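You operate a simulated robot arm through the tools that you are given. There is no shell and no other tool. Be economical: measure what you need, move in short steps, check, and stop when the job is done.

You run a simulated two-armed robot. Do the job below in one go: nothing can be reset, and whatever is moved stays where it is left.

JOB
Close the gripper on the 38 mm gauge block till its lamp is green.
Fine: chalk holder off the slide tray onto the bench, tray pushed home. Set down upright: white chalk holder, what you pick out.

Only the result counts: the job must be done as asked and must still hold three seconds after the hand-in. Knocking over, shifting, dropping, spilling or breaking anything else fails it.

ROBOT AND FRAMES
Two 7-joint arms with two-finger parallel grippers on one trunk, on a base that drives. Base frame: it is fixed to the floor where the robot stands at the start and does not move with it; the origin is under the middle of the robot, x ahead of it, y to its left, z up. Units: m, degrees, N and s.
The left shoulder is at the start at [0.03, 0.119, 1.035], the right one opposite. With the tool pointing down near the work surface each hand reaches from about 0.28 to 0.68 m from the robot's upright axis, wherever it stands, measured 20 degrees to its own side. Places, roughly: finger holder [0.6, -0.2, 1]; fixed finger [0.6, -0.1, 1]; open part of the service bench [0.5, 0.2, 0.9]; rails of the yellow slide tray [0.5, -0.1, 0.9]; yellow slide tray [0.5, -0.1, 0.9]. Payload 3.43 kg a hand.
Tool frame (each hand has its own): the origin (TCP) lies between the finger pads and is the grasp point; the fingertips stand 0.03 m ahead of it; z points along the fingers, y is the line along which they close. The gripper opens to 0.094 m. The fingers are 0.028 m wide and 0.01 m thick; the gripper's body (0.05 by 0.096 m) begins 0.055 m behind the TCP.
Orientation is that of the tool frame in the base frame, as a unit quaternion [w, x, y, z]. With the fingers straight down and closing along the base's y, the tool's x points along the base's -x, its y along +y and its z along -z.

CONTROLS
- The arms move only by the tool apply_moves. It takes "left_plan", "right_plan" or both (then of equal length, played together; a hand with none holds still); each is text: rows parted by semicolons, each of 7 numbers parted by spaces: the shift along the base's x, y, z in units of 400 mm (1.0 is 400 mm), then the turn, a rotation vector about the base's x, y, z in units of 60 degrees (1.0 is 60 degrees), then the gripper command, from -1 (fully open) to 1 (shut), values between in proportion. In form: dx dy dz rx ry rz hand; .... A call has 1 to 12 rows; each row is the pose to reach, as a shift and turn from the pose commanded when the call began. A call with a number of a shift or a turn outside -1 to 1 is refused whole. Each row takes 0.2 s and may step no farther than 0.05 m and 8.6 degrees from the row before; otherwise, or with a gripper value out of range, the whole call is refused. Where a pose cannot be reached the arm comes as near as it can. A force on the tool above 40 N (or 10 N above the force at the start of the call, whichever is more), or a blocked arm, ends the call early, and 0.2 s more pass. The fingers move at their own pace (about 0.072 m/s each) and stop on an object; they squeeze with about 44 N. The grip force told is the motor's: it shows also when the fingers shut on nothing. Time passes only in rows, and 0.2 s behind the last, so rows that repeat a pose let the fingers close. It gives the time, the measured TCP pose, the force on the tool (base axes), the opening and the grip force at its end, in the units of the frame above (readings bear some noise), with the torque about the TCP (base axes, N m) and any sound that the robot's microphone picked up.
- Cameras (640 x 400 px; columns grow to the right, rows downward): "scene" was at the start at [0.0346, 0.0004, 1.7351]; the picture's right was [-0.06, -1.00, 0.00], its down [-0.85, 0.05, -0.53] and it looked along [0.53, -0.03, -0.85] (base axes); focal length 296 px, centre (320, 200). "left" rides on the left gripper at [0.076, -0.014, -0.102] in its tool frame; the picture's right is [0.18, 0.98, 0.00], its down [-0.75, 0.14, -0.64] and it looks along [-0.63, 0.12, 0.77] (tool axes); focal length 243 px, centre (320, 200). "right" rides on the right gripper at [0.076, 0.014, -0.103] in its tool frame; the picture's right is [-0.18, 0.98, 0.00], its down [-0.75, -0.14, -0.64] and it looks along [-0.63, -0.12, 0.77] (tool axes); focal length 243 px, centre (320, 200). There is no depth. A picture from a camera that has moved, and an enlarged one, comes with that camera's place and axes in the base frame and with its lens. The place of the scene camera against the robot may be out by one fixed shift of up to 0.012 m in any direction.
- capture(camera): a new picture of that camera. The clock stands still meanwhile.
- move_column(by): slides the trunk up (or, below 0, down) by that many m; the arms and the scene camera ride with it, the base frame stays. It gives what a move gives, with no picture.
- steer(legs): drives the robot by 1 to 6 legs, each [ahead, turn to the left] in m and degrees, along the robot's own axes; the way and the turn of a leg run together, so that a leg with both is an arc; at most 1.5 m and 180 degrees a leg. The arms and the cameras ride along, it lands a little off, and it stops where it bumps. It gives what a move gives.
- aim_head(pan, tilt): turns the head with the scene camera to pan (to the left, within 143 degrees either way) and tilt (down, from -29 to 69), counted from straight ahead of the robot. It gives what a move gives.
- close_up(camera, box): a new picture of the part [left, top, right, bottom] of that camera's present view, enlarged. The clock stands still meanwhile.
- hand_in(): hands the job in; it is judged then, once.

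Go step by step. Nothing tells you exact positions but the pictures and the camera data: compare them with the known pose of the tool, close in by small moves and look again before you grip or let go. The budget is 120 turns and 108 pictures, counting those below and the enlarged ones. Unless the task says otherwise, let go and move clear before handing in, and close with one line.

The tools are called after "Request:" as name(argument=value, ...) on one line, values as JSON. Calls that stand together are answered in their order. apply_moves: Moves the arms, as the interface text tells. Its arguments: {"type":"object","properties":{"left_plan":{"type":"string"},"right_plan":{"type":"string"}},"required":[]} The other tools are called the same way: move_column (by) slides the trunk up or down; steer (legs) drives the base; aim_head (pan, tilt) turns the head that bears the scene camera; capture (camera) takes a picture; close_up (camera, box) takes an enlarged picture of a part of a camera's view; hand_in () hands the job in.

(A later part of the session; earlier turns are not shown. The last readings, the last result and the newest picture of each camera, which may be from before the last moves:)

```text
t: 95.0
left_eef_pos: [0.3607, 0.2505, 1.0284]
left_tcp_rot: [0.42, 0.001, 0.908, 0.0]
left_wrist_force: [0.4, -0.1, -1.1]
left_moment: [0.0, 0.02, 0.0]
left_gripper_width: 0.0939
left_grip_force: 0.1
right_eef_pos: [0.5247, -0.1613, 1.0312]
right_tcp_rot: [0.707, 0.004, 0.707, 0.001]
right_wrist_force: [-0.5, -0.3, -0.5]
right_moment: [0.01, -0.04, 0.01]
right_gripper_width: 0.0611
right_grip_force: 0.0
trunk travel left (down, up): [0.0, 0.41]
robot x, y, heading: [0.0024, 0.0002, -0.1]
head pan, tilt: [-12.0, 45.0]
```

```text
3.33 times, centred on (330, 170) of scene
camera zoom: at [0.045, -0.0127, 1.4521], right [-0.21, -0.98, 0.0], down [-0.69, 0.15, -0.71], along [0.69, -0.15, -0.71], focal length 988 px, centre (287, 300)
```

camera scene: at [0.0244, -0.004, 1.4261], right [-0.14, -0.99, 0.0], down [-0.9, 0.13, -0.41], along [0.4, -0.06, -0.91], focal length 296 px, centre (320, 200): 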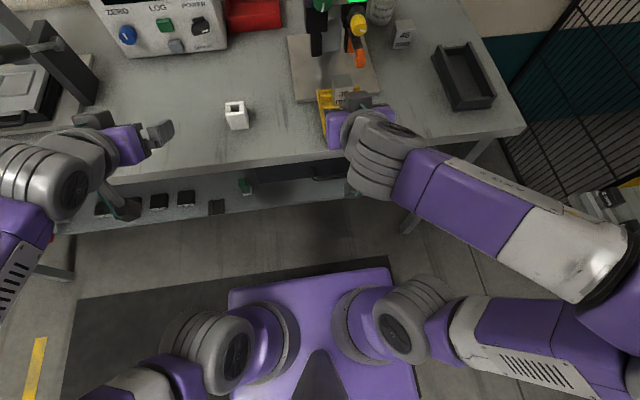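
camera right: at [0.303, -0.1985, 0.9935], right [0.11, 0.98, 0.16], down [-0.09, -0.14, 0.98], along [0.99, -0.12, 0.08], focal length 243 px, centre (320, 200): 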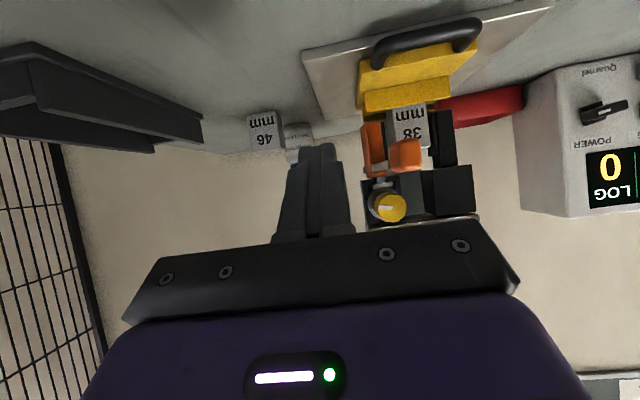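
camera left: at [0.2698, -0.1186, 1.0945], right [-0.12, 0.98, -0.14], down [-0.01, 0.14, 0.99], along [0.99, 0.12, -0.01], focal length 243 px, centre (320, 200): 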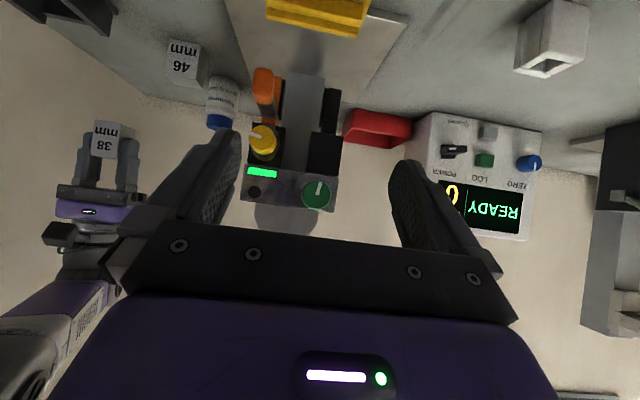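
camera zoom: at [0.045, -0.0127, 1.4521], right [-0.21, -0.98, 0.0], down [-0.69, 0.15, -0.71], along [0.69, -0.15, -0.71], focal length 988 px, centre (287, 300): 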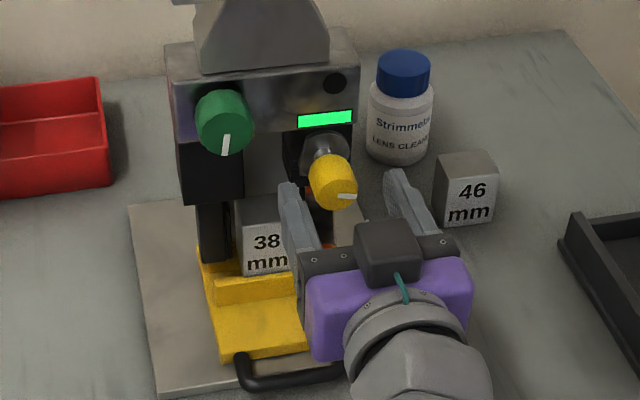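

Request:
apply_moves(right_plan="0.012 0.012 0 0 0 0 -0.3; 0.012 0.012 0 0 0 0 0.1; 0.012 0.012 0 0 0 0 0.4; 0.012 0.012 0 0 0 0 0.6; 0.012 0.012 0 0 0 0 0.6")

Request:
apply_moves(right_plan="0 0 0 -0.1 0 0 0.6; 0 0 0 -0.2 0 0 0.6; 0 0 0 -0.3 0 0 0.6; 0 0 0 -0.4 0 0 0.6; 0 0 0 -0.4 0 0 0.6")

Request:
close_up(camera="scene", box=[280, 120, 370, 210])

```text
t: 96.2
left_eef_pos: [0.361, 0.2497, 1.0287]
left_tcp_rot: [0.421, 0.002, 0.907, -0.001]
left_wrist_force: [0.0, 0.0, 0.2]
left_moment: [0.01, 0.0, -0.01]
left_gripper_width: 0.0942
left_grip_force: 0.1
right_eef_pos: [0.5283, -0.1589, 1.0317]
right_tcp_rot: [0.707, 0.005, 0.707, 0.001]
right_wrist_force: [-0.3, -8.0, -0.1]
right_moment: [0.02, -0.01, -0.33]
right_gripper_width: 0.0272
right_grip_force: 44.3
trunk travel left (down, up): [0.0, 0.41]
robot x, y, heading: [-0.0022, -0.0006, -0.0]
head pan, tilt: [-12.0, 45.0]
```

```text
t: 97.4
left_eef_pos: [0.3613, 0.2493, 1.0283]
left_tcp_rot: [0.42, 0.001, 0.907, 0.0]
left_wrist_force: [0.2, 0.0, 0.2]
left_moment: [-0.01, 0.01, 0.0]
left_gripper_width: 0.0942
left_grip_force: 0.1
right_eef_pos: [0.5296, -0.1589, 1.0311]
right_tcp_rot: [0.692, -0.142, 0.693, -0.147]
right_wrist_force: [2.1, -14.4, -0.1]
right_moment: [0.0, 0.28, -0.62]
right_gripper_width: 0.0272
right_grip_force: 44.6
trunk travel left (down, up): [0.0, 0.41]
robot x, y, heading: [0.0003, 0.0002, -0.2]
head pan, tilt: [-12.0, 45.0]
```

```text
4.44 times, centred on (325, 165) of scene
camera zoom: at [0.0456, -0.0149, 1.452], right [-0.21, -0.98, 0.0], down [-0.69, 0.15, -0.71], along [0.69, -0.15, -0.71], focal length 1317 px, centre (298, 356)
```

zoom: 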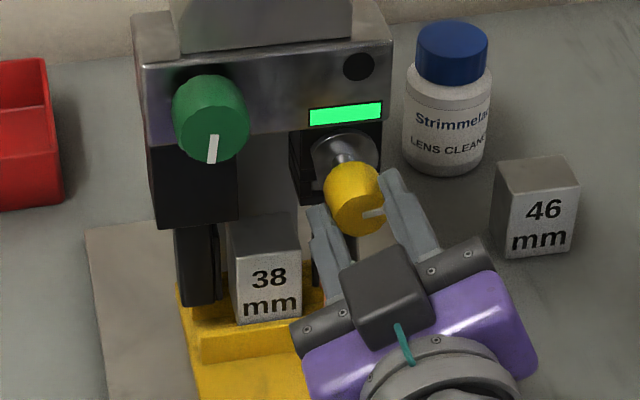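

Request:
close_up(camera="scene", box=[310, 140, 350, 180])

```text
10.00 times, centred on (330, 160) of scene
camera zoom: at [0.0456, -0.0149, 1.452], right [-0.21, -0.98, 0.0], down [-0.69, 0.15, -0.71], along [0.69, -0.15, -0.71], focal length 2964 px, centre (220, 600)
```

zoom: 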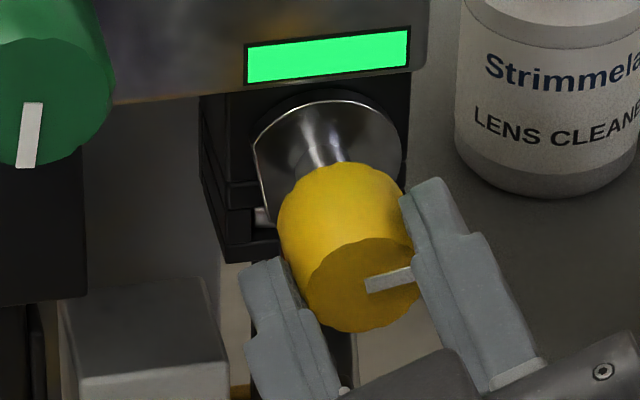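

The knob turns easily with the hand. I'll turn it further the same way and watch the finger gap.

Request:
apply_moves(right_plan="0 -0.006 0 -0.14 0 0 0.6; 0 -0.012 0 -0.28 0 0 0.6; 0 -0.012 0 -0.42 0 0 0.6; 0 -0.012 0 -0.56 0 0 0.6; 0 -0.012 0 -0.7 0 0 0.6; 0 -0.012 0 -0.84 0 0 0.6; 0 -0.012 0 -0.98 0 0 0.6; 0 -0.012 0 -0.98 0 0 0.6")

Request:
close_up(camera="scene", box=[280, 120, 370, 210])

```text
t: 99.2
left_eef_pos: [0.3605, 0.251, 1.0272]
left_tcp_rot: [0.42, 0.001, 0.907, -0.001]
left_wrist_force: [-0.3, 0.0, -0.1]
left_moment: [0.0, -0.01, 0.0]
left_gripper_width: 0.0942
left_grip_force: 0.0
right_eef_pos: [0.5277, -0.1584, 1.0303]
right_tcp_rot: [0.533, -0.467, 0.53, -0.466]
right_wrist_force: [-2.1, 3.2, -0.8]
right_moment: [-0.01, 0.02, 0.38]
right_gripper_width: 0.0275
right_grip_force: 44.0
trunk travel left (down, up): [0.0, 0.41]
robot x, y, heading: [0.0034, 0.0013, -0.4]
head pan, tilt: [-12.0, 45.0]
```

```text
4.44 times, centred on (325, 165) of scene
camera zoom: at [0.0451, -0.0123, 1.452], right [-0.21, -0.98, 0.0], down [-0.69, 0.15, -0.71], along [0.69, -0.15, -0.71], focal length 1317 px, centre (298, 356)
```

zoom: 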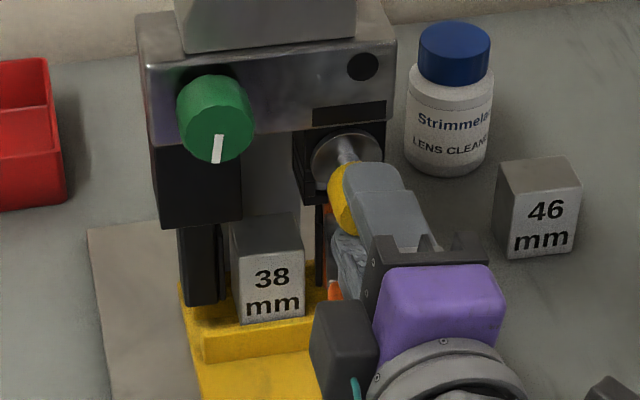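

Turning the knob put the lamp strip out – it looks like a lock that has come free. With the knob still in hand I'll drag the holder toward the block (+y).

Request:
apply_moves(right_plan="0 0.006 0 0 0 0 0.6; 0 0.012 0 0 0 0 0.6; 0 0.018 0 0 0 0 0.6; 0 0.018 0 0 0 0 0.6")

Request:
close_up(camera="scene", box=[280, 120, 370, 210])

```text
t: 100.2
left_eef_pos: [0.3595, 0.2505, 1.0281]
left_tcp_rot: [0.421, 0.002, 0.907, 0.0]
left_wrist_force: [-0.1, 0.0, -0.6]
left_moment: [0.02, 0.03, 0.02]
left_gripper_width: 0.094
left_grip_force: 0.1
right_eef_pos: [0.5294, -0.1577, 1.0322]
right_tcp_rot: [0.531, -0.463, 0.535, -0.467]
right_wrist_force: [-9.8, -15.2, 0.2]
right_moment: [0.0, 0.01, -0.77]
right_gripper_width: 0.0272
right_grip_force: 44.3
trunk travel left (down, up): [0.0, 0.41]
robot x, y, heading: [-0.0011, 0.002, -0.1]
head pan, tilt: [-12.0, 45.0]
```

```text
4.44 times, centred on (325, 165) of scene
camera zoom: at [0.0444, -0.0153, 1.452], right [-0.21, -0.98, 0.0], down [-0.69, 0.15, -0.71], along [0.69, -0.15, -0.71], focal length 1317 px, centre (298, 356)
```

zoom: 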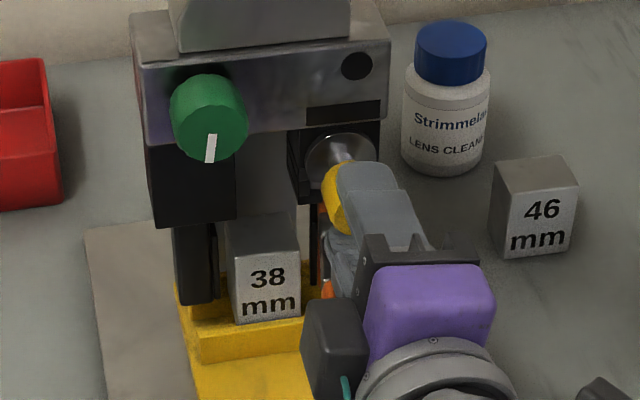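

Not sliding at 15 N. I'll relax and unscrew the knob further before trying again.

Request:
apply_moves(right_plan="0 -0.01 0 0 0 0 0.6; 0 -0.016 0 -0.14 0 0 0.6; 0 -0.016 0 -0.28 0 0 0.6; 0 -0.016 0 -0.42 0 0 0.6; 0 -0.016 0 -0.56 0 0 0.6; 0 -0.016 0 -0.7 0 0 0.6; 0 -0.016 0 -0.84 0 0 0.6; 0 -0.016 0 -0.98 0 0 0.6; 0 -0.016 0 -0.98 0 0 0.6")

```text
t: 102.2
left_eef_pos: [0.3617, 0.2506, 1.0279]
left_tcp_rot: [0.42, 0.002, 0.907, 0.0]
left_wrist_force: [0.6, -0.3, 0.2]
left_moment: [-0.01, 0.03, 0.0]
left_gripper_width: 0.094
left_grip_force: 0.0
right_eef_pos: [0.5273, -0.1604, 1.0318]
right_tcp_rot: [-0.235, 0.666, -0.235, 0.667]
right_wrist_force: [-1.6, -3.4, -0.2]
right_moment: [0.42, 0.18, -0.27]
right_gripper_width: 0.027
right_grip_force: 44.2
trunk travel left (down, up): [0.0, 0.41]
robot x, y, heading: [0.0021, 0.0003, -0.1]
head pan, tilt: [-12.0, 45.0]
```

The knob reached its end stop (about 140° back). Now dragging +y again, somewhat harder.

Request:
apply_moves(right_plan="0 0.008 0 0.05 0 0 0.6; 0 0.016 0 0.05 0 0 0.6; 0 0.024 0 0.05 0 0 0.6; 0 0.032 0 0.05 0 0 0.6; 0 0.032 0 0.05 0 0 0.6")

Request:
close_up(camera="scene", box=[280, 120, 370, 210])

```text
t: 103.4
left_eef_pos: [0.3611, 0.2494, 1.0284]
left_tcp_rot: [0.42, 0.002, 0.907, 0.0]
left_wrist_force: [-0.5, 0.6, 1.1]
left_moment: [0.0, 0.03, 0.01]
left_gripper_width: 0.0939
left_grip_force: 0.0
right_eef_pos: [0.5287, -0.151, 1.0322]
right_tcp_rot: [-0.253, 0.658, -0.254, 0.662]
right_wrist_force: [2.3, -16.5, -4.2]
right_moment: [0.2, -0.36, -1.13]
right_gripper_width: 0.0273
right_grip_force: 44.1
trunk travel left (down, up): [0.0, 0.41]
robot x, y, heading: [0.0012, 0.0005, -0.1]
head pan, tilt: [-12.0, 45.0]
```

```text
4.44 times, centred on (325, 165) of scene
camera zoom: at [0.0458, -0.0152, 1.4521], right [-0.21, -0.98, 0.0], down [-0.69, 0.15, -0.71], along [0.69, -0.15, -0.71], focal length 1317 px, centre (298, 356)
```

zoom: 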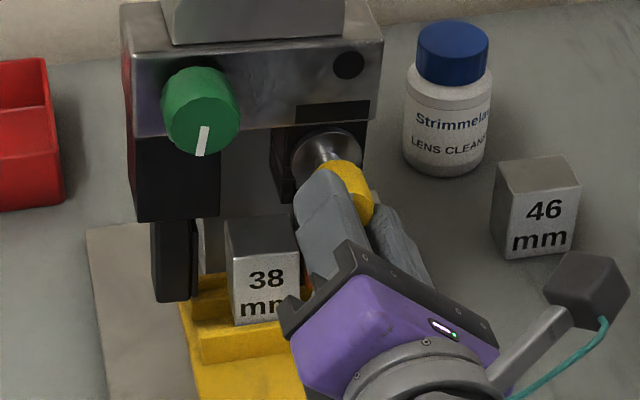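

The entire head, including the fixed finger, shifts about 1 cm under 16 N, so nothing slides within it. Relaxing back to neutral to see where the head rests.

Request:
apply_moves(right_plan="0 -0.008 0 0 0 0 0.6; 0 -0.016 0 0 0 0 0.6; 0 -0.024 0 0 0 0 0.6; 0 -0.03 0 0 0 0 0.6; 0 -0.03 0 0 0 0 0.6")

Request:
apply_moves(right_plan="0 0 0 0 0 0 -0.2; 0 0 0 0 0 0 -0.2; 0 0 0 0 0 0 -0.2; -0.06 0 0 0 0 0 -0.2; -0.12 0 0 0 0 0 -0.2; -0.2 0 0 0 0 0 -0.2; -0.28 -0.05 0 0 0 0 -0.2; -0.28 -0.15 0 0 0 0 -0.2")

Request:
close_up(camera="scene", box=[280, 120, 370, 210])

```text
t: 104.6
left_eef_pos: [0.3617, 0.2502, 1.0281]
left_tcp_rot: [0.42, 0.002, 0.907, 0.0]
left_wrist_force: [-0.3, 0.8, -0.3]
left_moment: [-0.01, 0.0, 0.0]
left_gripper_width: 0.0938
left_grip_force: 0.1
right_eef_pos: [0.5276, -0.1597, 1.0318]
right_tcp_rot: [-0.253, 0.66, -0.252, 0.66]
right_wrist_force: [3.7, -6.9, -3.2]
right_moment: [-0.03, -0.36, -0.53]
right_gripper_width: 0.027
right_grip_force: 44.1
trunk travel left (down, up): [0.0, 0.41]
robot x, y, heading: [-0.0, 0.0043, -0.0]
head pan, tilt: [-12.0, 45.0]
```

```text
t: 106.4
left_eef_pos: [0.3598, 0.2486, 1.0291]
left_tcp_rot: [0.421, 0.002, 0.907, 0.0]
left_wrist_force: [0.2, -0.3, -0.4]
left_moment: [0.05, 0.01, 0.02]
left_gripper_width: 0.094
left_grip_force: 0.1
right_eef_pos: [0.4196, -0.2197, 1.0382]
right_tcp_rot: [-0.254, 0.661, -0.25, 0.661]
right_wrist_force: [0.0, -1.1, 0.0]
right_moment: [-0.04, -0.04, 0.03]
right_gripper_width: 0.0563
right_grip_force: 0.0
right hand out of reach, approached as far as the arm can: row 7, 8
trunk travel left (down, up): [0.0, 0.41]
robot x, y, heading: [-0.0018, 0.0075, -0.2]
head pan, tilt: [-12.0, 45.0]
```

```text
4.44 times, centred on (325, 165) of scene
camera zoom: at [0.0451, -0.0149, 1.452], right [-0.21, -0.98, 0.0], down [-0.69, 0.15, -0.71], along [0.69, -0.15, -0.71], focal length 1317 px, centre (298, 356)
```

zoom: 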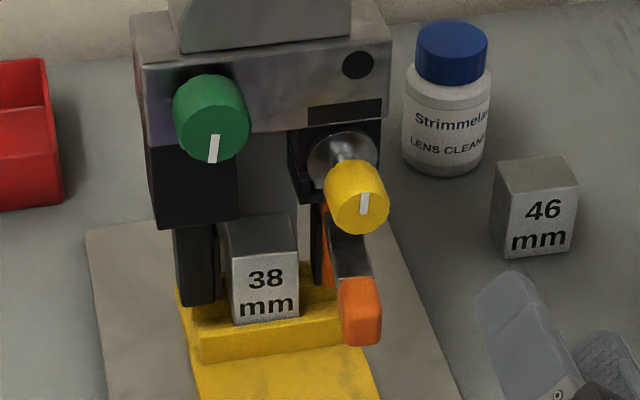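

The knob is a quarter-turn lock: pointer now up, lamp out. Now that it's unlocked, I'll push the orange handle again; positioning beside it.

Request:
apply_moves(right_plan="0 0 -0.05 0 0 0 0.4; 0 0 -0.1 0 0 0 1; 0.03 0 -0.16 0 0 0 1; 0.1 0 -0.16 0 0 0 1; 0.17 0 -0.16 0 0 0 1; 0.23 0 -0.16 0 0 0 1; 0.23 0.03 -0.16 0 0 0 1; 0.23 0.05 -0.16 0 0 0 1; 0.23 0.07 -0.16 0 0 0 1; 0.23 0.085 -0.16 0 0 0 1; 0.23 0.085 -0.16 0 0 0 1")

Request:
close_up(camera="scene", box=[280, 120, 370, 210])

```text
t: 108.8
left_eef_pos: [0.3604, 0.2526, 1.0282]
left_tcp_rot: [0.421, 0.002, 0.907, 0.0]
left_wrist_force: [0.3, -0.3, -1.1]
left_moment: [0.02, 0.0, 0.01]
left_gripper_width: 0.0942
left_grip_force: 0.0
right_eef_pos: [0.5143, -0.1877, 0.9728]
right_tcp_rot: [-0.252, 0.66, -0.252, 0.661]
right_wrist_force: [0.2, -0.2, -0.2]
right_moment: [0.0, 0.01, 0.0]
right_gripper_width: 0.0003
right_grip_force: 32.5
right hand out of reach, approached as far as the arm can: row 1, 2, 3
trunk travel left (down, up): [0.0, 0.41]
robot x, y, heading: [0.0005, 0.0008, -0.0]
head pan, tilt: [-12.0, 45.0]
```

```text
4.44 times, centred on (325, 165) of scene
camera zoom: at [0.0451, -0.0127, 1.4521], right [-0.21, -0.98, 0.0], down [-0.69, 0.15, -0.71], along [0.69, -0.15, -0.71], focal length 1317 px, centre (298, 356)
```

zoom: 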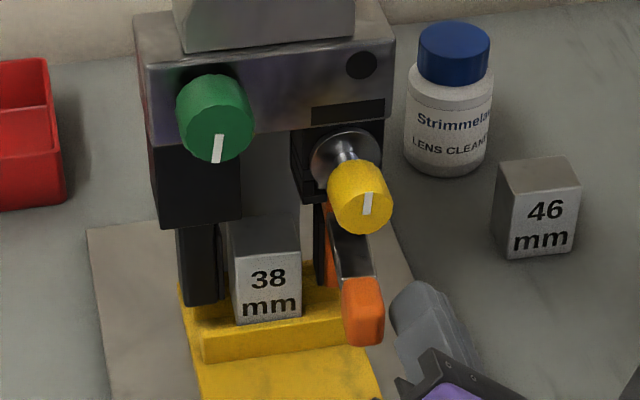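

Request:
apply_moves(right_plan="0 0.01 0 0 0 0 1; 0 0.02 0 0 0 0 1; 0 0.03 0 0 0 0 1; 0 0.04 0 0 0 0 1; 0 0.04 0 0 0 0 1")

Request:
close_up(camera="scene", box=[280, 120, 370, 210])

```text
t: 110.0
left_eef_pos: [0.3607, 0.2517, 1.0294]
left_tcp_rot: [0.421, 0.001, 0.907, 0.001]
left_wrist_force: [0.2, -0.1, 0.4]
left_moment: [0.01, 0.02, 0.02]
left_gripper_width: 0.0941
left_grip_force: 0.0
right_eef_pos: [0.5128, -0.1727, 0.9723]
right_tcp_rot: [-0.252, 0.66, -0.252, 0.661]
right_wrist_force: [-1.6, -3.6, 0.4]
right_moment: [-0.06, 0.05, -0.04]
right_gripper_width: 0.0002
right_grip_force: 32.9
trunk travel left (down, up): [0.0, 0.41]
robot x, y, heading: [-0.0004, -0.0015, -0.1]
head pan, tilt: [-12.0, 45.0]
```

```text
4.44 times, centred on (325, 165) of scene
camera zoom: at [0.0451, -0.0133, 1.452], right [-0.21, -0.98, 0.0], down [-0.69, 0.15, -0.71], along [0.69, -0.15, -0.71], focal length 1317 px, centre (298, 356)
```

zoom: 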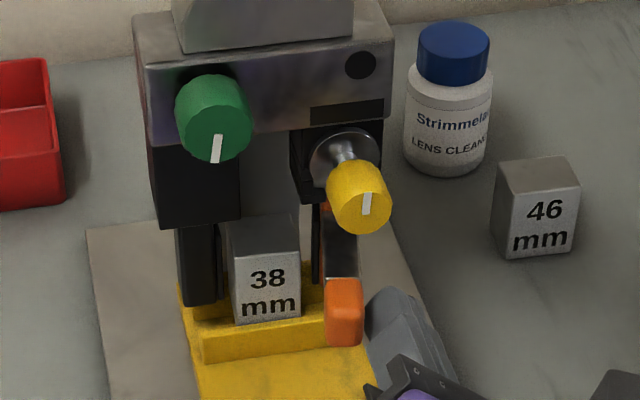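

The lever swings but the finger doesn't follow. The remaining control is the green knob, likely the jaw drive; I'll withdraw the right hand and bring the left hand, level, in front of the green knob (about [0.55,-0.09,1.085]).

Request:
apply_moves(right_plan="0 -0.03 0 0 0 0 1; 0 -0.06 0 0 0 0 1; -0.05 -0.1 0 0 0 0 1; -0.1 -0.16 0.02 0 0 0 1; -0.15 -0.24 0.04 0 0 0 1; -0.17 -0.32 0.05 0 0 0 1; -0.17 -0.4 0.06 0 0 0 1; -0.17 -0.4 0.06 0 0 0 1; -0.17 -0.4 0.06 0 0 0 1; -0.17 -0.4 0.06 0 0 0 1; -0.17 -0.4 0.06 0 0 0 1", left_plan="0.02 -0.05 0.03 0 -0.07 0 -1; 0.05 -0.13 0.06 0 -0.14 0 -0.6; 0.08 -0.21 0.09 0 -0.21 0 -0.4; 0.11 -0.29 0.12 0 -0.28 0 -0.4; 0.14 -0.37 0.144 0 -0.35 0 -0.4; 0.16 -0.45 0.144 0 -0.42 0 -0.4; 0.175 -0.53 0.144 0 -0.49 0 -0.4; 0.175 -0.61 0.144 0 -0.56 0 -0.4; 0.175 -0.69 0.144 0 -0.63 0 -0.4; 0.175 -0.77 0.144 0 -0.672 0 -0.4; 0.175 -0.85 0.144 0 -0.672 0 -0.4")

Request:
close_up(camera="scene", box=[260, 90, 400, 230])

```text
t: 112.4
left_eef_pos: [0.4342, -0.0762, 1.0951]
left_tcp_rot: [0.697, -0.025, 0.716, -0.033]
left_wrist_force: [0.2, -0.1, -0.5]
left_moment: [-0.01, 0.03, 0.01]
left_gripper_width: 0.0658
left_grip_force: 0.0
right_eef_pos: [0.4445, -0.3319, 0.9951]
right_tcp_rot: [-0.253, 0.66, -0.251, 0.661]
right_wrist_force: [-0.3, 0.2, 0.5]
right_moment: [-0.01, -0.01, 0.01]
right_gripper_width: 0.0002
right_grip_force: 33.1
trunk travel left (down, up): [0.0, 0.41]
robot x, y, heading: [-0.001, -0.002, -0.2]
head pan, tilt: [-12.0, 45.0]
```

```text
2.86 times, centred on (330, 160) of scene
camera zoom: at [0.0452, -0.0123, 1.4521], right [-0.21, -0.98, 0.0], down [-0.69, 0.15, -0.71], along [0.69, -0.15, -0.71], focal length 847 px, centre (291, 314)
```

zoom: 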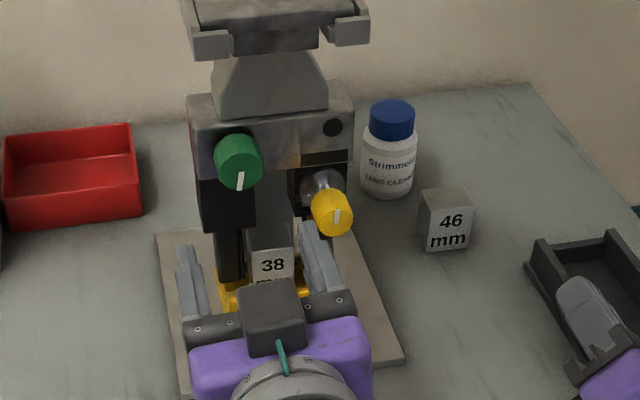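

Request:
apply_moves(left_plan="0 0 0 0 0 0 -0.4; 0.06 0 0 0 0 0 -0.4; 0.12 0 0 0 0 0 -0.4; 0.18 0 0 0 0 0 -0.4; 0.18 0 0 0 0 0 -0.4")

Request:
close_up(camera="scene", box=[270, 110, 370, 210])

```text
t: 113.8
left_eef_pos: [0.5076, -0.0649, 1.1075]
left_tcp_rot: [0.701, -0.036, 0.711, -0.037]
left_wrist_force: [0.6, -0.2, -0.5]
left_moment: [0.0, 0.01, 0.0]
left_gripper_width: 0.0661
left_grip_force: 0.1
right_eef_pos: [0.4449, -0.3325, 0.995]
right_tcp_rot: [-0.253, 0.66, -0.252, 0.661]
right_wrist_force: [0.5, 0.7, 0.1]
right_moment: [0.01, -0.03, -0.01]
right_gripper_width: 0.0
right_grip_force: 33.7
trunk travel left (down, up): [0.0, 0.41]
robot x, y, heading: [-0.0028, 0.0033, -0.1]
head pan, tilt: [-12.0, 45.0]
stopped in row 5 (left hand): the arm was blocked; the commanded pose is now the measured one
```

```text
4.00 times, centred on (320, 160) of scene
camera zoom: at [0.0451, -0.0126, 1.4521], right [-0.21, -0.98, 0.0], down [-0.69, 0.15, -0.71], along [0.69, -0.15, -0.71], focal length 1186 px, centre (320, 360)
```

zoom: 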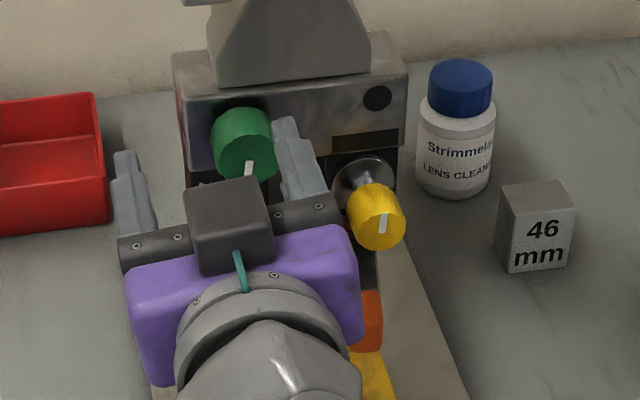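

The left arm is at its limit here. I'll retreat it and use the right hand, re-rolled, for the green knob instead.

Request:
apply_moves(left_plan="-0.08 0 0 0 0 0 -0.4; -0.16 0 0 0 0 0 -0.4; -0.18 0.08 0 0 0 0 -0.4; -0.18 0.17 0 0 0 0 -0.4; -0.18 0.26 0 0 0 0 -0.4; -0.18 0.35 0 0 0 0 -0.4; -0.18 0.44 0 0 0 0 -0.4; -0.18 0.53 0 0 0 0 -0.4; -0.18 0.62 0 0 0 0 -0.4; -0.18 0.7 0 0 0 0 -0.4", right_plan="0 0 0.02 0.1 0 0 0; 0 0 0.04 0.2 0 0 -0.4; 0 0 0.06 0.3 0 0 -0.4; 0 0 0.1 0.4 0 0 -0.4; 0 0 0.14 0.5 0 0 -0.4; 0 0 0.18 0.6 0 0 -0.4; 0 0.05 0.22 0.7 0 0 -0.4; 0 0.1 0.226 0.8 0 0 -0.4; 0 0.15 0.226 0.9 0 0 -0.4; 0 0.2 0.226 0.98 0 0 -0.4")

Request:
apply_moves(right_plan="0 0.1 0 0 0 0 -0.4; 0 0.2 0 0 0 0 -0.4; 0 0.3 0 0 0 0 -0.4; 0 0.4 0 0 0 0 -0.4; 0 0.4 0 0 0 0 -0.4")

Request:
close_up(camera="scene", box=[260, 90, 400, 230])

```text
t: 116.0
left_eef_pos: [0.436, 0.2146, 1.1067]
left_tcp_rot: [0.701, -0.034, 0.711, -0.037]
left_wrist_force: [0.0, -0.5, -0.3]
left_moment: [0.01, -0.06, 0.01]
left_gripper_width: 0.0657
left_grip_force: 0.0
right_eef_pos: [0.4432, -0.2491, 1.0865]
right_tcp_rot: [0.545, -0.451, 0.543, -0.453]
right_wrist_force: [-0.3, 0.2, 0.1]
right_moment: [-0.01, 0.01, -0.02]
right_gripper_width: 0.0659
right_grip_force: 0.0
trunk travel left (down, up): [0.0, 0.41]
robot x, y, heading: [-0.0015, -0.0016, 0.0]
head pan, tilt: [-12.0, 45.0]
```

```text
t: 117.2
left_eef_pos: [0.4347, 0.2143, 1.1072]
left_tcp_rot: [0.701, -0.036, 0.711, -0.036]
left_wrist_force: [1.2, -0.3, 1.0]
left_moment: [-0.01, -0.05, 0.03]
left_gripper_width: 0.0657
left_grip_force: 0.1
right_eef_pos: [0.4487, -0.0903, 1.0859]
right_tcp_rot: [0.544, -0.449, 0.545, -0.452]
right_wrist_force: [0.2, 0.2, 0.5]
right_moment: [0.0, 0.02, -0.01]
right_gripper_width: 0.0655
right_grip_force: 0.1
trunk travel left (down, up): [0.0, 0.41]
robot x, y, heading: [0.0002, 0.0009, -0.4]
head pan, tilt: [-12.0, 45.0]
```

```text
2.86 times, centred on (330, 160) of scene
camera zoom: at [0.045, -0.0128, 1.452], right [-0.21, -0.98, 0.0], down [-0.69, 0.15, -0.71], along [0.69, -0.15, -0.71], focal length 847 px, centre (291, 314)
```

zoom: 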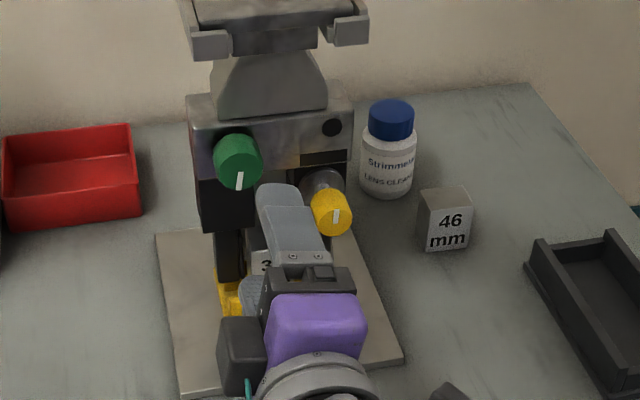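

Aligned with the green knob. Advancing and gripping, then a small trial turn.

Request:
apply_moves(right_plan="0.06 0.012 0 0 0 0 -0.4; 0.12 0.012 0 0 0 0 -0.4; 0.17 0.012 0 0 0 0 -0.4; 0.215 0.012 0 0 0 0 -0.4; 0.215 0.012 0 0 0 0 0; 0.215 0.012 0 0 0 0 0.5; 0.215 0.012 0 0 0 0 0.5; 0.215 0.012 0 0 0 0 0.5")

Request:
close_up(camera="scene", box=[270, 110, 370, 210])

```text
t: 119.0
left_eef_pos: [0.4351, 0.214, 1.107]
left_tcp_rot: [0.701, -0.035, 0.711, -0.037]
left_wrist_force: [0.2, 0.0, 0.0]
left_moment: [0.0, -0.03, 0.01]
left_gripper_width: 0.066
left_grip_force: 0.0
right_eef_pos: [0.5309, -0.0872, 1.0845]
right_tcp_rot: [0.544, -0.452, 0.544, -0.451]
right_wrist_force: [-6.0, 1.4, -1.0]
right_moment: [0.06, 0.36, 0.09]
right_gripper_width: 0.0325
right_grip_force: 44.2
trunk travel left (down, up): [0.0, 0.41]
robot x, y, heading: [-0.001, 0.0023, -0.2]
head pan, tilt: [-12.0, 45.0]
```

```text
4.00 times, centred on (320, 160) of scene
camera zoom: at [0.0453, -0.0126, 1.4519], right [-0.21, -0.98, 0.0], down [-0.69, 0.15, -0.71], along [0.69, -0.15, -0.71], focal length 1186 px, centre (320, 360)
```

zoom: 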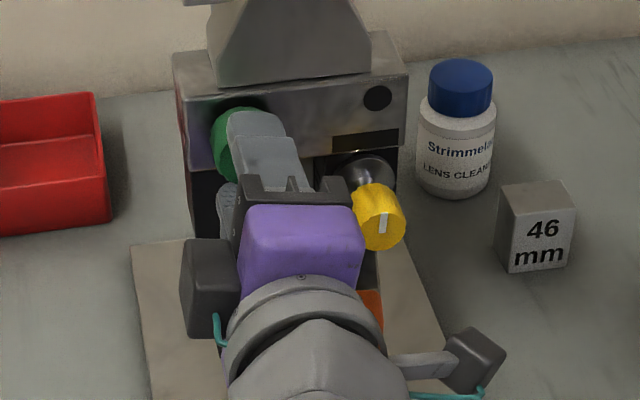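

Request:
apply_moves(right_plan="0 0 0 0.14 0 0 0.5; 0 0 0 0.28 0 0 0.5; 0 0 0 0.42 0 0 0.5; 0 0 0 0.56 0 0 0.5; 0 0 0 0.7 0 0 0.5; 0 0 0 0.7 0 0 0.5")

Request:
close_up(camera="scene", box=[270, 110, 370, 210])

```text
t: 120.4
left_eef_pos: [0.4357, 0.2137, 1.108]
left_tcp_rot: [0.701, -0.034, 0.711, -0.036]
left_wrist_force: [-0.6, 0.0, 0.9]
left_moment: [-0.03, -0.03, 0.0]
left_gripper_width: 0.0658
left_grip_force: 0.1
right_eef_pos: [0.5305, -0.0866, 1.0858]
right_tcp_rot: [0.67, -0.224, 0.67, -0.227]
right_wrist_force: [-12.1, 0.8, -0.8]
right_moment: [0.13, 0.21, 0.07]
right_gripper_width: 0.0323
right_grip_force: 44.1
trunk travel left (down, up): [0.0, 0.41]
robot x, y, heading: [-0.0002, -0.0002, -0.3]
head pan, tilt: [-12.0, 45.0]
```

```text
4.00 times, centred on (320, 160) of scene
camera zoom: at [0.0444, -0.0127, 1.4521], right [-0.21, -0.98, 0.0], down [-0.69, 0.15, -0.71], along [0.69, -0.15, -0.71], focal length 1186 px, centre (320, 360)
```

zoom: 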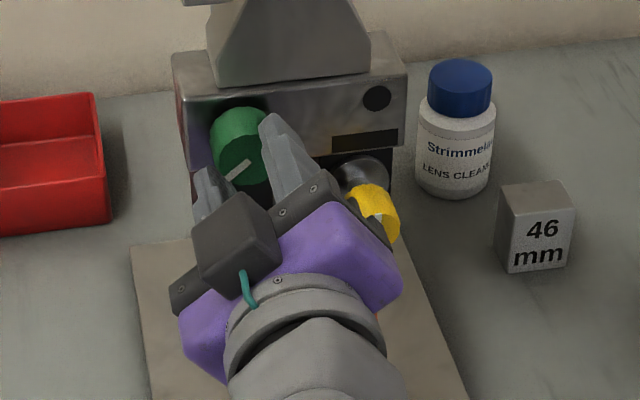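

The holder seems to have moved about 2 mm toward the block – the green knob is the drive. Turning further clockwise.

Request:
apply_moves(right_plan="0 0 0 0.14 0 0 0.5; 0 0 0 0.28 0 0 0.5; 0 0 0 0.42 0 0 0.5; 0 0 0 0.56 0 0 0.5; 0 0 0 0.7 0 0 0.5; 0 0 0 0.84 0 0 0.5; 0 0 0 0.98 0 0 0.5; 0 0 0 0.98 0 0 0.5")

Request:
close_up(camera="scene", box=[270, 110, 370, 210])

```text
t: 122.2
left_eef_pos: [0.434, 0.2132, 1.1095]
left_tcp_rot: [0.702, -0.035, 0.711, -0.036]
left_wrist_force: [0.4, 0.6, -0.2]
left_moment: [0.0, 0.01, 0.0]
left_gripper_width: 0.0657
left_grip_force: 0.1
right_eef_pos: [0.5301, -0.0897, 1.0879]
right_tcp_rot: [0.695, 0.134, 0.694, 0.131]
right_wrist_force: [-15.8, -4.9, 0.6]
right_moment: [0.01, -0.02, -0.33]
right_gripper_width: 0.0325
right_grip_force: 43.9
trunk travel left (down, up): [0.0, 0.41]
robot x, y, heading: [0.0011, -0.0022, -0.4]
head pan, tilt: [-12.0, 45.0]
```

```text
4.00 times, centred on (320, 160) of scene
camera zoom: at [0.0431, -0.0136, 1.4521], right [-0.21, -0.98, 0.0], down [-0.69, 0.15, -0.71], along [0.69, -0.15, -0.71], focal length 1186 px, centre (320, 360)
```

zoom: 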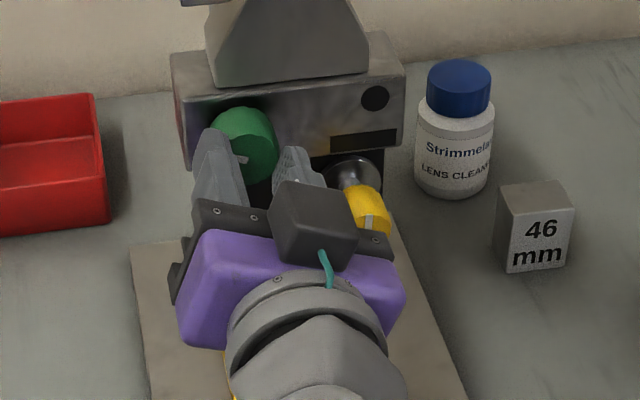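

Holder has travelled about half the gap. Continuing, watching the torque instead of pictures.

Request:
apply_moves(right_plan="-0.008 0.004 0 0.14 0 0 0.5; -0.012 0.004 0 0.28 0 0 0.5; -0.012 0.004 0 0.42 0 0 0.5; -0.012 0.004 0 0.56 0 0 0.5; -0.012 0.004 0 0.7 0 0 0.5; -0.012 0.004 0 0.7 0 0 0.5")

Request:
apply_moves(right_plan="0 0 0 0.12 0 0 0.5; 0 0 0 0.24 0 0 0.5; 0 0 0 0.36 0 0 0.5; 0 0 0 0.36 0 0 0.5")

```text
t: 123.3
left_eef_pos: [0.4342, 0.2168, 1.109]
left_tcp_rot: [0.701, -0.037, 0.711, -0.038]
left_wrist_force: [0.7, -0.6, 0.4]
left_moment: [-0.04, 0.06, 0.02]
left_gripper_width: 0.0655
left_grip_force: 0.1
right_eef_pos: [0.5293, -0.0846, 1.0814]
right_tcp_rot: [0.624, 0.333, 0.625, 0.331]
right_wrist_force: [-2.0, 9.6, 20.0]
right_moment: [-0.16, -0.44, 0.5]
right_gripper_width: 0.0359
right_grip_force: 10.8
trunk travel left (down, up): [0.0, 0.41]
robot x, y, heading: [0.0005, 0.0012, -0.0]
head pan, tilt: [-12.0, 45.0]
stopped in row 5 (right hand): the force on the tool passed its limit at 44 N (the readings are from after the stop); the commanded pose is now the measured one
```

```text
t: 124.3
left_eef_pos: [0.4332, 0.2165, 1.1091]
left_tcp_rot: [0.702, -0.037, 0.711, -0.037]
left_wrist_force: [1.1, 0.5, 0.5]
left_moment: [-0.02, -0.03, 0.0]
left_gripper_width: 0.0659
left_grip_force: 0.0
right_eef_pos: [0.5279, -0.0841, 1.0801]
right_tcp_rot: [0.549, 0.443, 0.554, 0.442]
right_wrist_force: [-1.2, 17.7, 27.0]
right_moment: [-0.4, -0.8, 0.53]
right_gripper_width: 0.0406
right_grip_force: 14.7
trunk travel left (down, up): [0.0, 0.41]
robot x, y, heading: [-0.0012, -0.0023, -0.3]
head pan, tilt: [-12.0, 45.0]
```

The hand's lower finger has hit the yellow knob, which has come closer. Rolling back, releasing and retreating to look.

Request:
apply_moves(right_plan="0 0 0.002 -0.12 0 0 0.5; 0 0 0.005 -0.24 0 0 0.5; 0 0 0.008 -0.36 0 0 0.5; 0 0 0.008 -0.36 0 0 0.2; 0 0 0.008 -0.36 0 0 -0.1; 0 0 0.008 -0.36 0 0 -0.1; -0.06 0 0.008 -0.36 0 0 -0.1; -0.13 0 0.008 -0.36 0 0 -0.1; -0.2 0 0.03 -0.36 0 0 -0.1; -0.24 -0.1 0.03 -0.36 0 0 -0.1; -0.24 -0.2 0.03 -0.36 0 0 -0.1; -0.24 -0.31 0.03 -0.36 0 0 -0.1")

Request:
close_up(camera="scene", box=[270, 110, 370, 210])

```text
t: 126.9
left_eef_pos: [0.4346, 0.2145, 1.1093]
left_tcp_rot: [0.701, -0.035, 0.711, -0.037]
left_wrist_force: [-0.4, -0.2, 0.1]
left_moment: [0.01, 0.01, 0.01]
left_gripper_width: 0.0659
left_grip_force: 0.0
right_eef_pos: [0.4339, -0.2156, 1.0886]
right_tcp_rot: [0.621, 0.34, 0.627, 0.326]
right_wrist_force: [0.2, -0.6, 0.1]
right_moment: [-0.02, -0.04, 0.0]
right_gripper_width: 0.0516
right_grip_force: 0.1
trunk travel left (down, up): [0.0, 0.41]
robot x, y, heading: [0.0006, 0.0012, -0.1]
head pan, tilt: [-12.0, 45.0]
```

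```text
4.00 times, centred on (320, 160) of scene
camera zoom: at [0.0446, -0.0129, 1.452], right [-0.21, -0.98, 0.0], down [-0.69, 0.15, -0.71], along [0.69, -0.15, -0.71], focal length 1186 px, centre (320, 360)
```

zoom: 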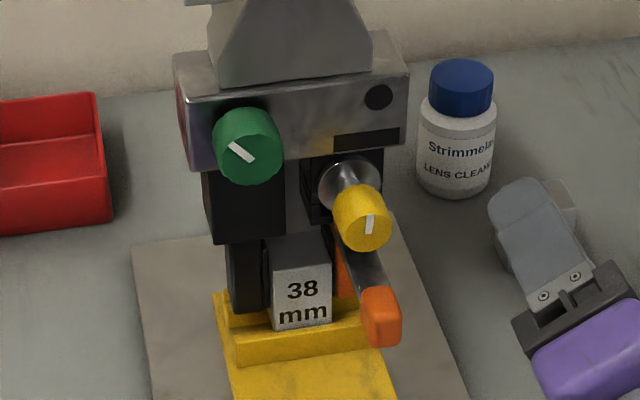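

Both gripper fingers have closed in and nearly touch the block. I'll re-grip the green knob with the hand rolled back, to finish tightening clear of obstacles.

Request:
apply_moves(right_plan="0 0 0 -0.14 0 0 -0.4; 0 0 0 -0.28 0 0 -0.4; 0 0 0 -0.42 0 0 -0.4; 0 0 0 -0.56 0 0 -0.4; 0 0 0 -0.7 0 0 -0.4; 0 0 0 -0.84 0 0 -0.4; 0 0 0 -0.98 0 0 -0.4")

Request:
apply_moves(right_plan="0 0.05 0 -0.14 0 0 -0.4; 0 0.11 0 -0.28 0 0 -0.4; 0 0.17 0 -0.42 0 0 -0.4; 0 0.23 0 -0.5 0 0 -0.4; 0 0.29 0 -0.58 0 0 -0.4; 0 0.324 -0.004 -0.58 0 0 -0.4; 0 0.324 -0.004 -0.58 0 0 -0.4")

```text
t: 128.5
left_eef_pos: [0.4347, 0.2143, 1.1081]
left_tcp_rot: [0.701, -0.036, 0.711, -0.035]
left_wrist_force: [-0.2, 0.1, 0.8]
left_moment: [0.0, 0.01, 0.0]
left_gripper_width: 0.0659
left_grip_force: 0.1
right_eef_pos: [0.4361, -0.2133, 1.087]
right_tcp_rot: [0.708, -0.009, 0.706, -0.026]
right_wrist_force: [-0.9, 0.3, 0.5]
right_moment: [0.0, 0.01, 0.01]
right_gripper_width: 0.0657
right_grip_force: 0.1
trunk travel left (down, up): [0.0, 0.41]
robot x, y, heading: [0.0003, 0.0013, -0.1]
head pan, tilt: [-12.0, 45.0]
```

```text
t: 130.1
left_eef_pos: [0.4354, 0.2153, 1.1075]
left_tcp_rot: [0.701, -0.036, 0.711, -0.038]
left_wrist_force: [0.3, -0.1, -0.2]
left_moment: [-0.01, -0.01, 0.01]
left_gripper_width: 0.0656
left_grip_force: 0.1
right_eef_pos: [0.4339, -0.0842, 1.0845]
right_tcp_rot: [0.673, -0.221, 0.667, -0.234]
right_wrist_force: [0.8, -0.1, -0.4]
right_moment: [0.03, -0.02, 0.01]
right_gripper_width: 0.0657
right_grip_force: 0.2
trunk travel left (down, up): [0.0, 0.41]
robot x, y, heading: [-0.0036, 0.0009, -0.1]
head pan, tilt: [-12.0, 45.0]
```

Request:
apply_moves(right_plan="0.06 -0.006 0.004 0 0 0 -0.4; 0.12 -0.006 0.004 0 0 0 -0.4; 0.18 -0.006 0.004 0 0 0 -0.4; 0.235 -0.006 0.004 0 0 0 -0.4; 0.235 -0.006 0.004 0 0 0 0; 0.235 -0.006 0.004 0 0 0 0.5; 0.235 -0.006 0.004 0 0 0 0.5; 0.235 -0.006 0.004 0 0 0 0.5")

Request:
apply_moves(right_plan="0 0 0 0.1 0 0 0.5; 0 0 0 0.2 0 0 0.5; 0 0 0 0.3 0 0 0.5; 0 0 0 0.3 0 0 0.5")

```text
t: 131.9
left_eef_pos: [0.4344, 0.2139, 1.1087]
left_tcp_rot: [0.701, -0.036, 0.711, -0.037]
left_wrist_force: [-0.2, 0.9, 0.3]
left_moment: [0.02, 0.01, -0.04]
left_gripper_width: 0.0658
left_grip_force: 0.1
right_eef_pos: [0.5304, -0.0857, 1.0874]
right_tcp_rot: [0.673, -0.219, 0.666, -0.235]
right_wrist_force: [5.5, -5.9, 10.9]
right_moment: [-0.04, -0.13, -0.44]
right_gripper_width: 0.0329
right_grip_force: 44.4
trunk travel left (down, up): [0.0, 0.41]
robot x, y, heading: [-0.002, 0.002, -0.0]
head pan, tilt: [-12.0, 45.0]
```

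```text
t: 132.9
left_eef_pos: [0.4343, 0.2136, 1.1088]
left_tcp_rot: [0.701, -0.036, 0.711, -0.036]
left_wrist_force: [-1.1, 0.2, 0.7]
left_moment: [0.01, 0.01, 0.0]
left_gripper_width: 0.0658
left_grip_force: 0.0
right_eef_pos: [0.5304, -0.0881, 1.0892]
right_tcp_rot: [0.7, -0.109, 0.694, -0.127]
right_wrist_force: [7.9, -7.9, 19.1]
right_moment: [-0.06, -0.42, -0.25]
right_gripper_width: 0.0325
right_grip_force: 44.3
trunk travel left (down, up): [0.0, 0.41]
robot x, y, heading: [-0.0016, 0.0006, -0.3]
head pan, tilt: [-12.0, 45.0]
```

Request:
apply_moves(right_plan="0 -0.003 0.006 0.1 0 0 0.5; 0 -0.006 0.01 0.2 0 0 0.5; 0 -0.006 0.01 0.3 0 0 0.5; 0 -0.006 0.01 0.3 0 0 0.5")

Request:
close_up(camera="scene", box=[280, 120, 360, 200])

```text
t: 133.9
left_eef_pos: [0.4352, 0.2158, 1.1079]
left_tcp_rot: [0.701, -0.035, 0.711, -0.037]
left_wrist_force: [0.0, 0.1, -0.6]
left_moment: [0.0, 0.01, 0.03]
left_gripper_width: 0.0657
left_grip_force: 0.0
right_eef_pos: [0.5299, -0.0896, 1.0881]
right_tcp_rot: [0.706, -0.003, 0.708, -0.015]
right_wrist_force: [-0.2, 0.6, 0.1]
right_moment: [-0.31, 0.32, 0.14]
right_gripper_width: 0.0327
right_grip_force: 44.1
trunk travel left (down, up): [0.0, 0.41]
robot x, y, heading: [-0.0011, -0.001, -0.2]
head pan, tilt: [-12.0, 45.0]
```

```text
5.00 times, centred on (320, 160) of scene
camera zoom: at [0.0451, -0.0122, 1.4519], right [-0.21, -0.98, 0.0], down [-0.69, 0.15, -0.71], along [0.69, -0.15, -0.71], focal length 1482 px, centre (320, 400)
```

zoom: 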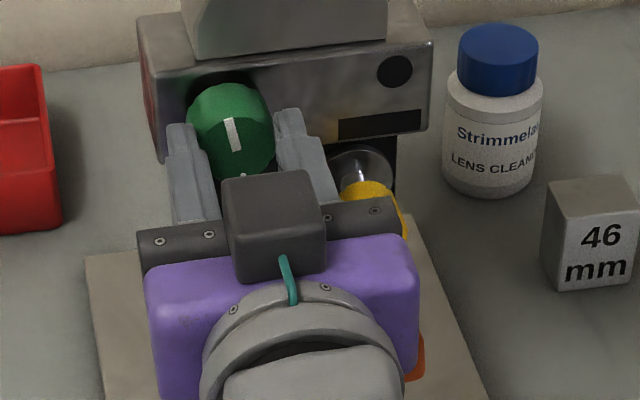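

Torque is rising (0.31 N·m) – the jaws are biting on the block. A little more tightening.

Request:
apply_moves(right_plan="0 0 0 0.08 0 0 0.8; 0 0 0 0.16 0 0 0.8; 0 0 0 0.2 0 0 0.8; 0 0 0 0.2 0 0 0.8")

```text
t: 134.9
left_eef_pos: [0.4349, 0.2142, 1.1073]
left_tcp_rot: [0.701, -0.036, 0.711, -0.036]
left_wrist_force: [0.3, 0.3, -0.7]
left_moment: [0.0, 0.02, -0.01]
left_gripper_width: 0.0656
left_grip_force: 0.0
right_eef_pos: [0.5299, -0.0896, 1.0906]
right_tcp_rot: [0.704, 0.072, 0.704, 0.058]
right_wrist_force: [-0.3, 0.4, -0.2]
right_moment: [-0.55, -0.19, 0.02]
right_gripper_width: 0.0328
right_grip_force: 43.8
trunk travel left (down, up): [0.0, 0.41]
robot x, y, heading: [-0.0037, 0.0024, -0.2]
head pan, tilt: [-12.0, 45.0]
```

Torque 0.55 N·m: tight. Releasing the green knob and backing off to check.

Request:
apply_moves(right_plan="0 0 0 0 0 0 0.2; 0 0 0 0 0 0 -0.4; 0 0 0 0 0 0 -0.4; -0.06 0 0 0 0 0 -0.4; -0.12 0 0 0 0 0 -0.4; -0.18 0 0 0 0 0 -0.4; -0.24 0 0 0 0 0 -0.4; -0.24 -0.1 0 0 0 0 -0.4; -0.24 -0.2 -0.03 0 0 0 -0.4; -0.24 -0.28 -0.08 0 0 0 -0.4")

Request:
close_up(camera="scene", box=[280, 120, 360, 210])

```text
t: 137.1
left_eef_pos: [0.4349, 0.2147, 1.1078]
left_tcp_rot: [0.701, -0.035, 0.711, -0.037]
left_wrist_force: [0.2, 0.3, 0.4]
left_moment: [-0.04, 0.01, 0.0]
left_gripper_width: 0.0659
left_grip_force: 0.0
right_eef_pos: [0.4357, -0.2013, 1.0573]
right_tcp_rot: [0.704, 0.072, 0.704, 0.058]
right_wrist_force: [0.0, -0.4, 0.8]
right_moment: [0.03, -0.02, 0.02]
right_gripper_width: 0.0658
right_grip_force: 0.1
trunk travel left (down, up): [0.0, 0.41]
robot x, y, heading: [-0.0023, 0.0012, -0.2]
head pan, tilt: [-12.0, 45.0]
```

```text
4.44 times, centred on (320, 165) of scene
camera zoom: at [0.0447, -0.0128, 1.452], right [-0.21, -0.98, 0.0], down [-0.69, 0.15, -0.71], along [0.69, -0.15, -0.71], focal length 1317 px, centre (320, 356)
```

zoom: 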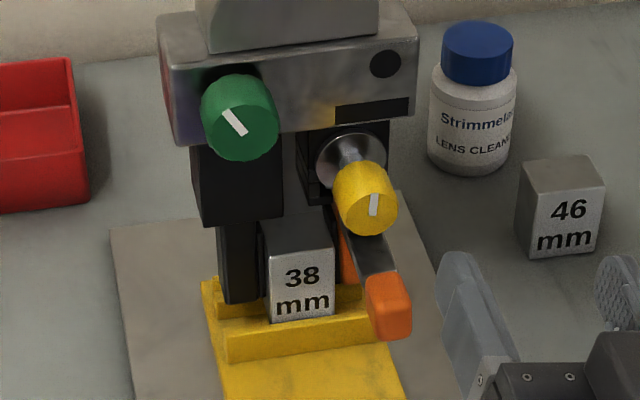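

The jaws hold the block snugly (the knob sprang back a bit once firm). Now I'll turn the yellow knob back clockwise to re-lock it; it has moved to y≈−0.153.

Request:
apply_moves(right_plan="0 0.02 -0.01 -0.13 0 0 0; 0 0.04 -0.03 -0.26 0 0 0; 0 0.06 -0.05 -0.39 0 0 0; 0 0.08 -0.066 -0.52 0 0 0; 0 0.1 -0.066 -0.65 0 0 0; 0 0.12 -0.066 -0.78 0 0 0; 0 0.12 -0.066 -0.9 0 0 0; 0 0.12 -0.066 -0.9 0 0 0")

Request:
apply_moves(right_plan="0.06 0 0 0 0 0 0; 0.12 0 0 0 0 0 0; 0.18 0 0 0 0 0 0; 0.18 0 0 0 0 0 0")

Request:
close_up(camera="scene", box=[280, 120, 370, 210])

```text
t: 138.9
left_eef_pos: [0.4336, 0.2156, 1.1076]
left_tcp_rot: [0.701, -0.036, 0.711, -0.036]
left_wrist_force: [-0.7, -0.3, 0.5]
left_moment: [0.02, 0.01, -0.03]
left_gripper_width: 0.0657
left_grip_force: 0.1
right_eef_pos: [0.4342, -0.1532, 1.031]
right_tcp_rot: [0.66, -0.255, 0.653, -0.27]
right_wrist_force: [-0.7, 0.2, 0.4]
right_moment: [-0.02, -0.01, 0.02]
right_gripper_width: 0.047
right_grip_force: 0.1
trunk travel left (down, up): [0.0, 0.41]
robot x, y, heading: [-0.0024, 0.0, -0.3]
head pan, tilt: [-12.0, 45.0]
```

```text
t: 139.9
left_eef_pos: [0.435, 0.2157, 1.1074]
left_tcp_rot: [0.701, -0.036, 0.711, -0.038]
left_wrist_force: [-0.2, -0.9, 0.0]
left_moment: [0.0, 0.0, -0.01]
left_gripper_width: 0.0656
left_grip_force: 0.1
right_eef_pos: [0.5069, -0.155, 1.0307]
right_tcp_rot: [0.66, -0.255, 0.654, -0.269]
right_wrist_force: [0.4, 0.2, -0.1]
right_moment: [0.0, -0.03, -0.02]
right_gripper_width: 0.047
right_grip_force: 0.0
trunk travel left (down, up): [0.0, 0.41]
robot x, y, heading: [0.0021, -0.0007, -0.0]
head pan, tilt: [-12.0, 45.0]
```

```text
4.44 times, centred on (325, 165) of scene
camera zoom: at [0.0447, -0.0123, 1.4521], right [-0.21, -0.98, 0.0], down [-0.69, 0.15, -0.71], along [0.69, -0.15, -0.71], focal length 1317 px, centre (298, 356)
```

zoom: 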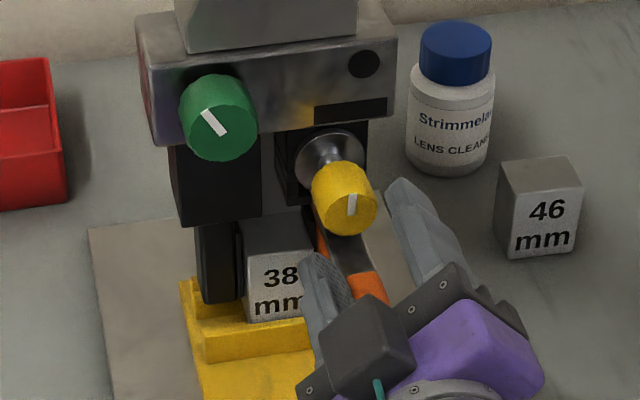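

Request:
apply_moves(right_plan="0.025 0.01 0.008 0 0 0 0; 0.05 0.01 0.008 0 0 0 0; 0.05 0.01 0.008 0 0 0 0.4; 0.05 0.01 0.008 0 0 0 0.6; 0.05 0.01 0.008 0 0 0 0.6")

Request:
apply_moves(right_plan="0 0 0 0.14 0 0 0.6; 0 0 0 0.28 0 0 0.6; 0 0 0 0.42 0 0 0.6; 0 0 0 0.56 0 0 0.6; 0 0 0 0.7 0 0 0.6; 0 0 0 0.84 0 0 0.6; 0 0 0 0.98 0 0 0.6; 0 0 0 0.98 0 0 0.6")

```text
t: 141.1
left_eef_pos: [0.4354, 0.215, 1.1085]
left_tcp_rot: [0.701, -0.036, 0.711, -0.036]
left_wrist_force: [-0.1, -0.6, 0.1]
left_moment: [0.01, -0.03, -0.01]
left_gripper_width: 0.0655
left_grip_force: 0.1
right_eef_pos: [0.5268, -0.149, 1.0337]
right_tcp_rot: [0.659, -0.258, 0.654, -0.266]
right_wrist_force: [-2.0, 5.5, 0.2]
right_moment: [-0.01, 0.3, 0.73]
right_gripper_width: 0.0269
right_grip_force: 44.1
trunk travel left (down, up): [0.0, 0.41]
robot x, y, heading: [-0.0009, 0.0009, -0.1]
head pan, tilt: [-12.0, 45.0]
```

```text
t: 142.9
left_eef_pos: [0.435, 0.2157, 1.1085]
left_tcp_rot: [0.701, -0.037, 0.712, -0.036]
left_wrist_force: [0.1, 0.4, -0.3]
left_moment: [-0.01, 0.0, 0.02]
left_gripper_width: 0.0658
left_grip_force: 0.1
right_eef_pos: [0.5269, -0.1504, 1.0342]
right_tcp_rot: [0.699, 0.104, 0.702, 0.087]
right_wrist_force: [-2.1, -2.2, -0.6]
right_moment: [-0.05, 1.43, 0.13]
right_gripper_width: 0.0269
right_grip_force: 43.6
trunk travel left (down, up): [0.0, 0.41]
robot x, y, heading: [-0.0034, -0.0016, -0.0]
head pan, tilt: [-12.0, 45.0]
```

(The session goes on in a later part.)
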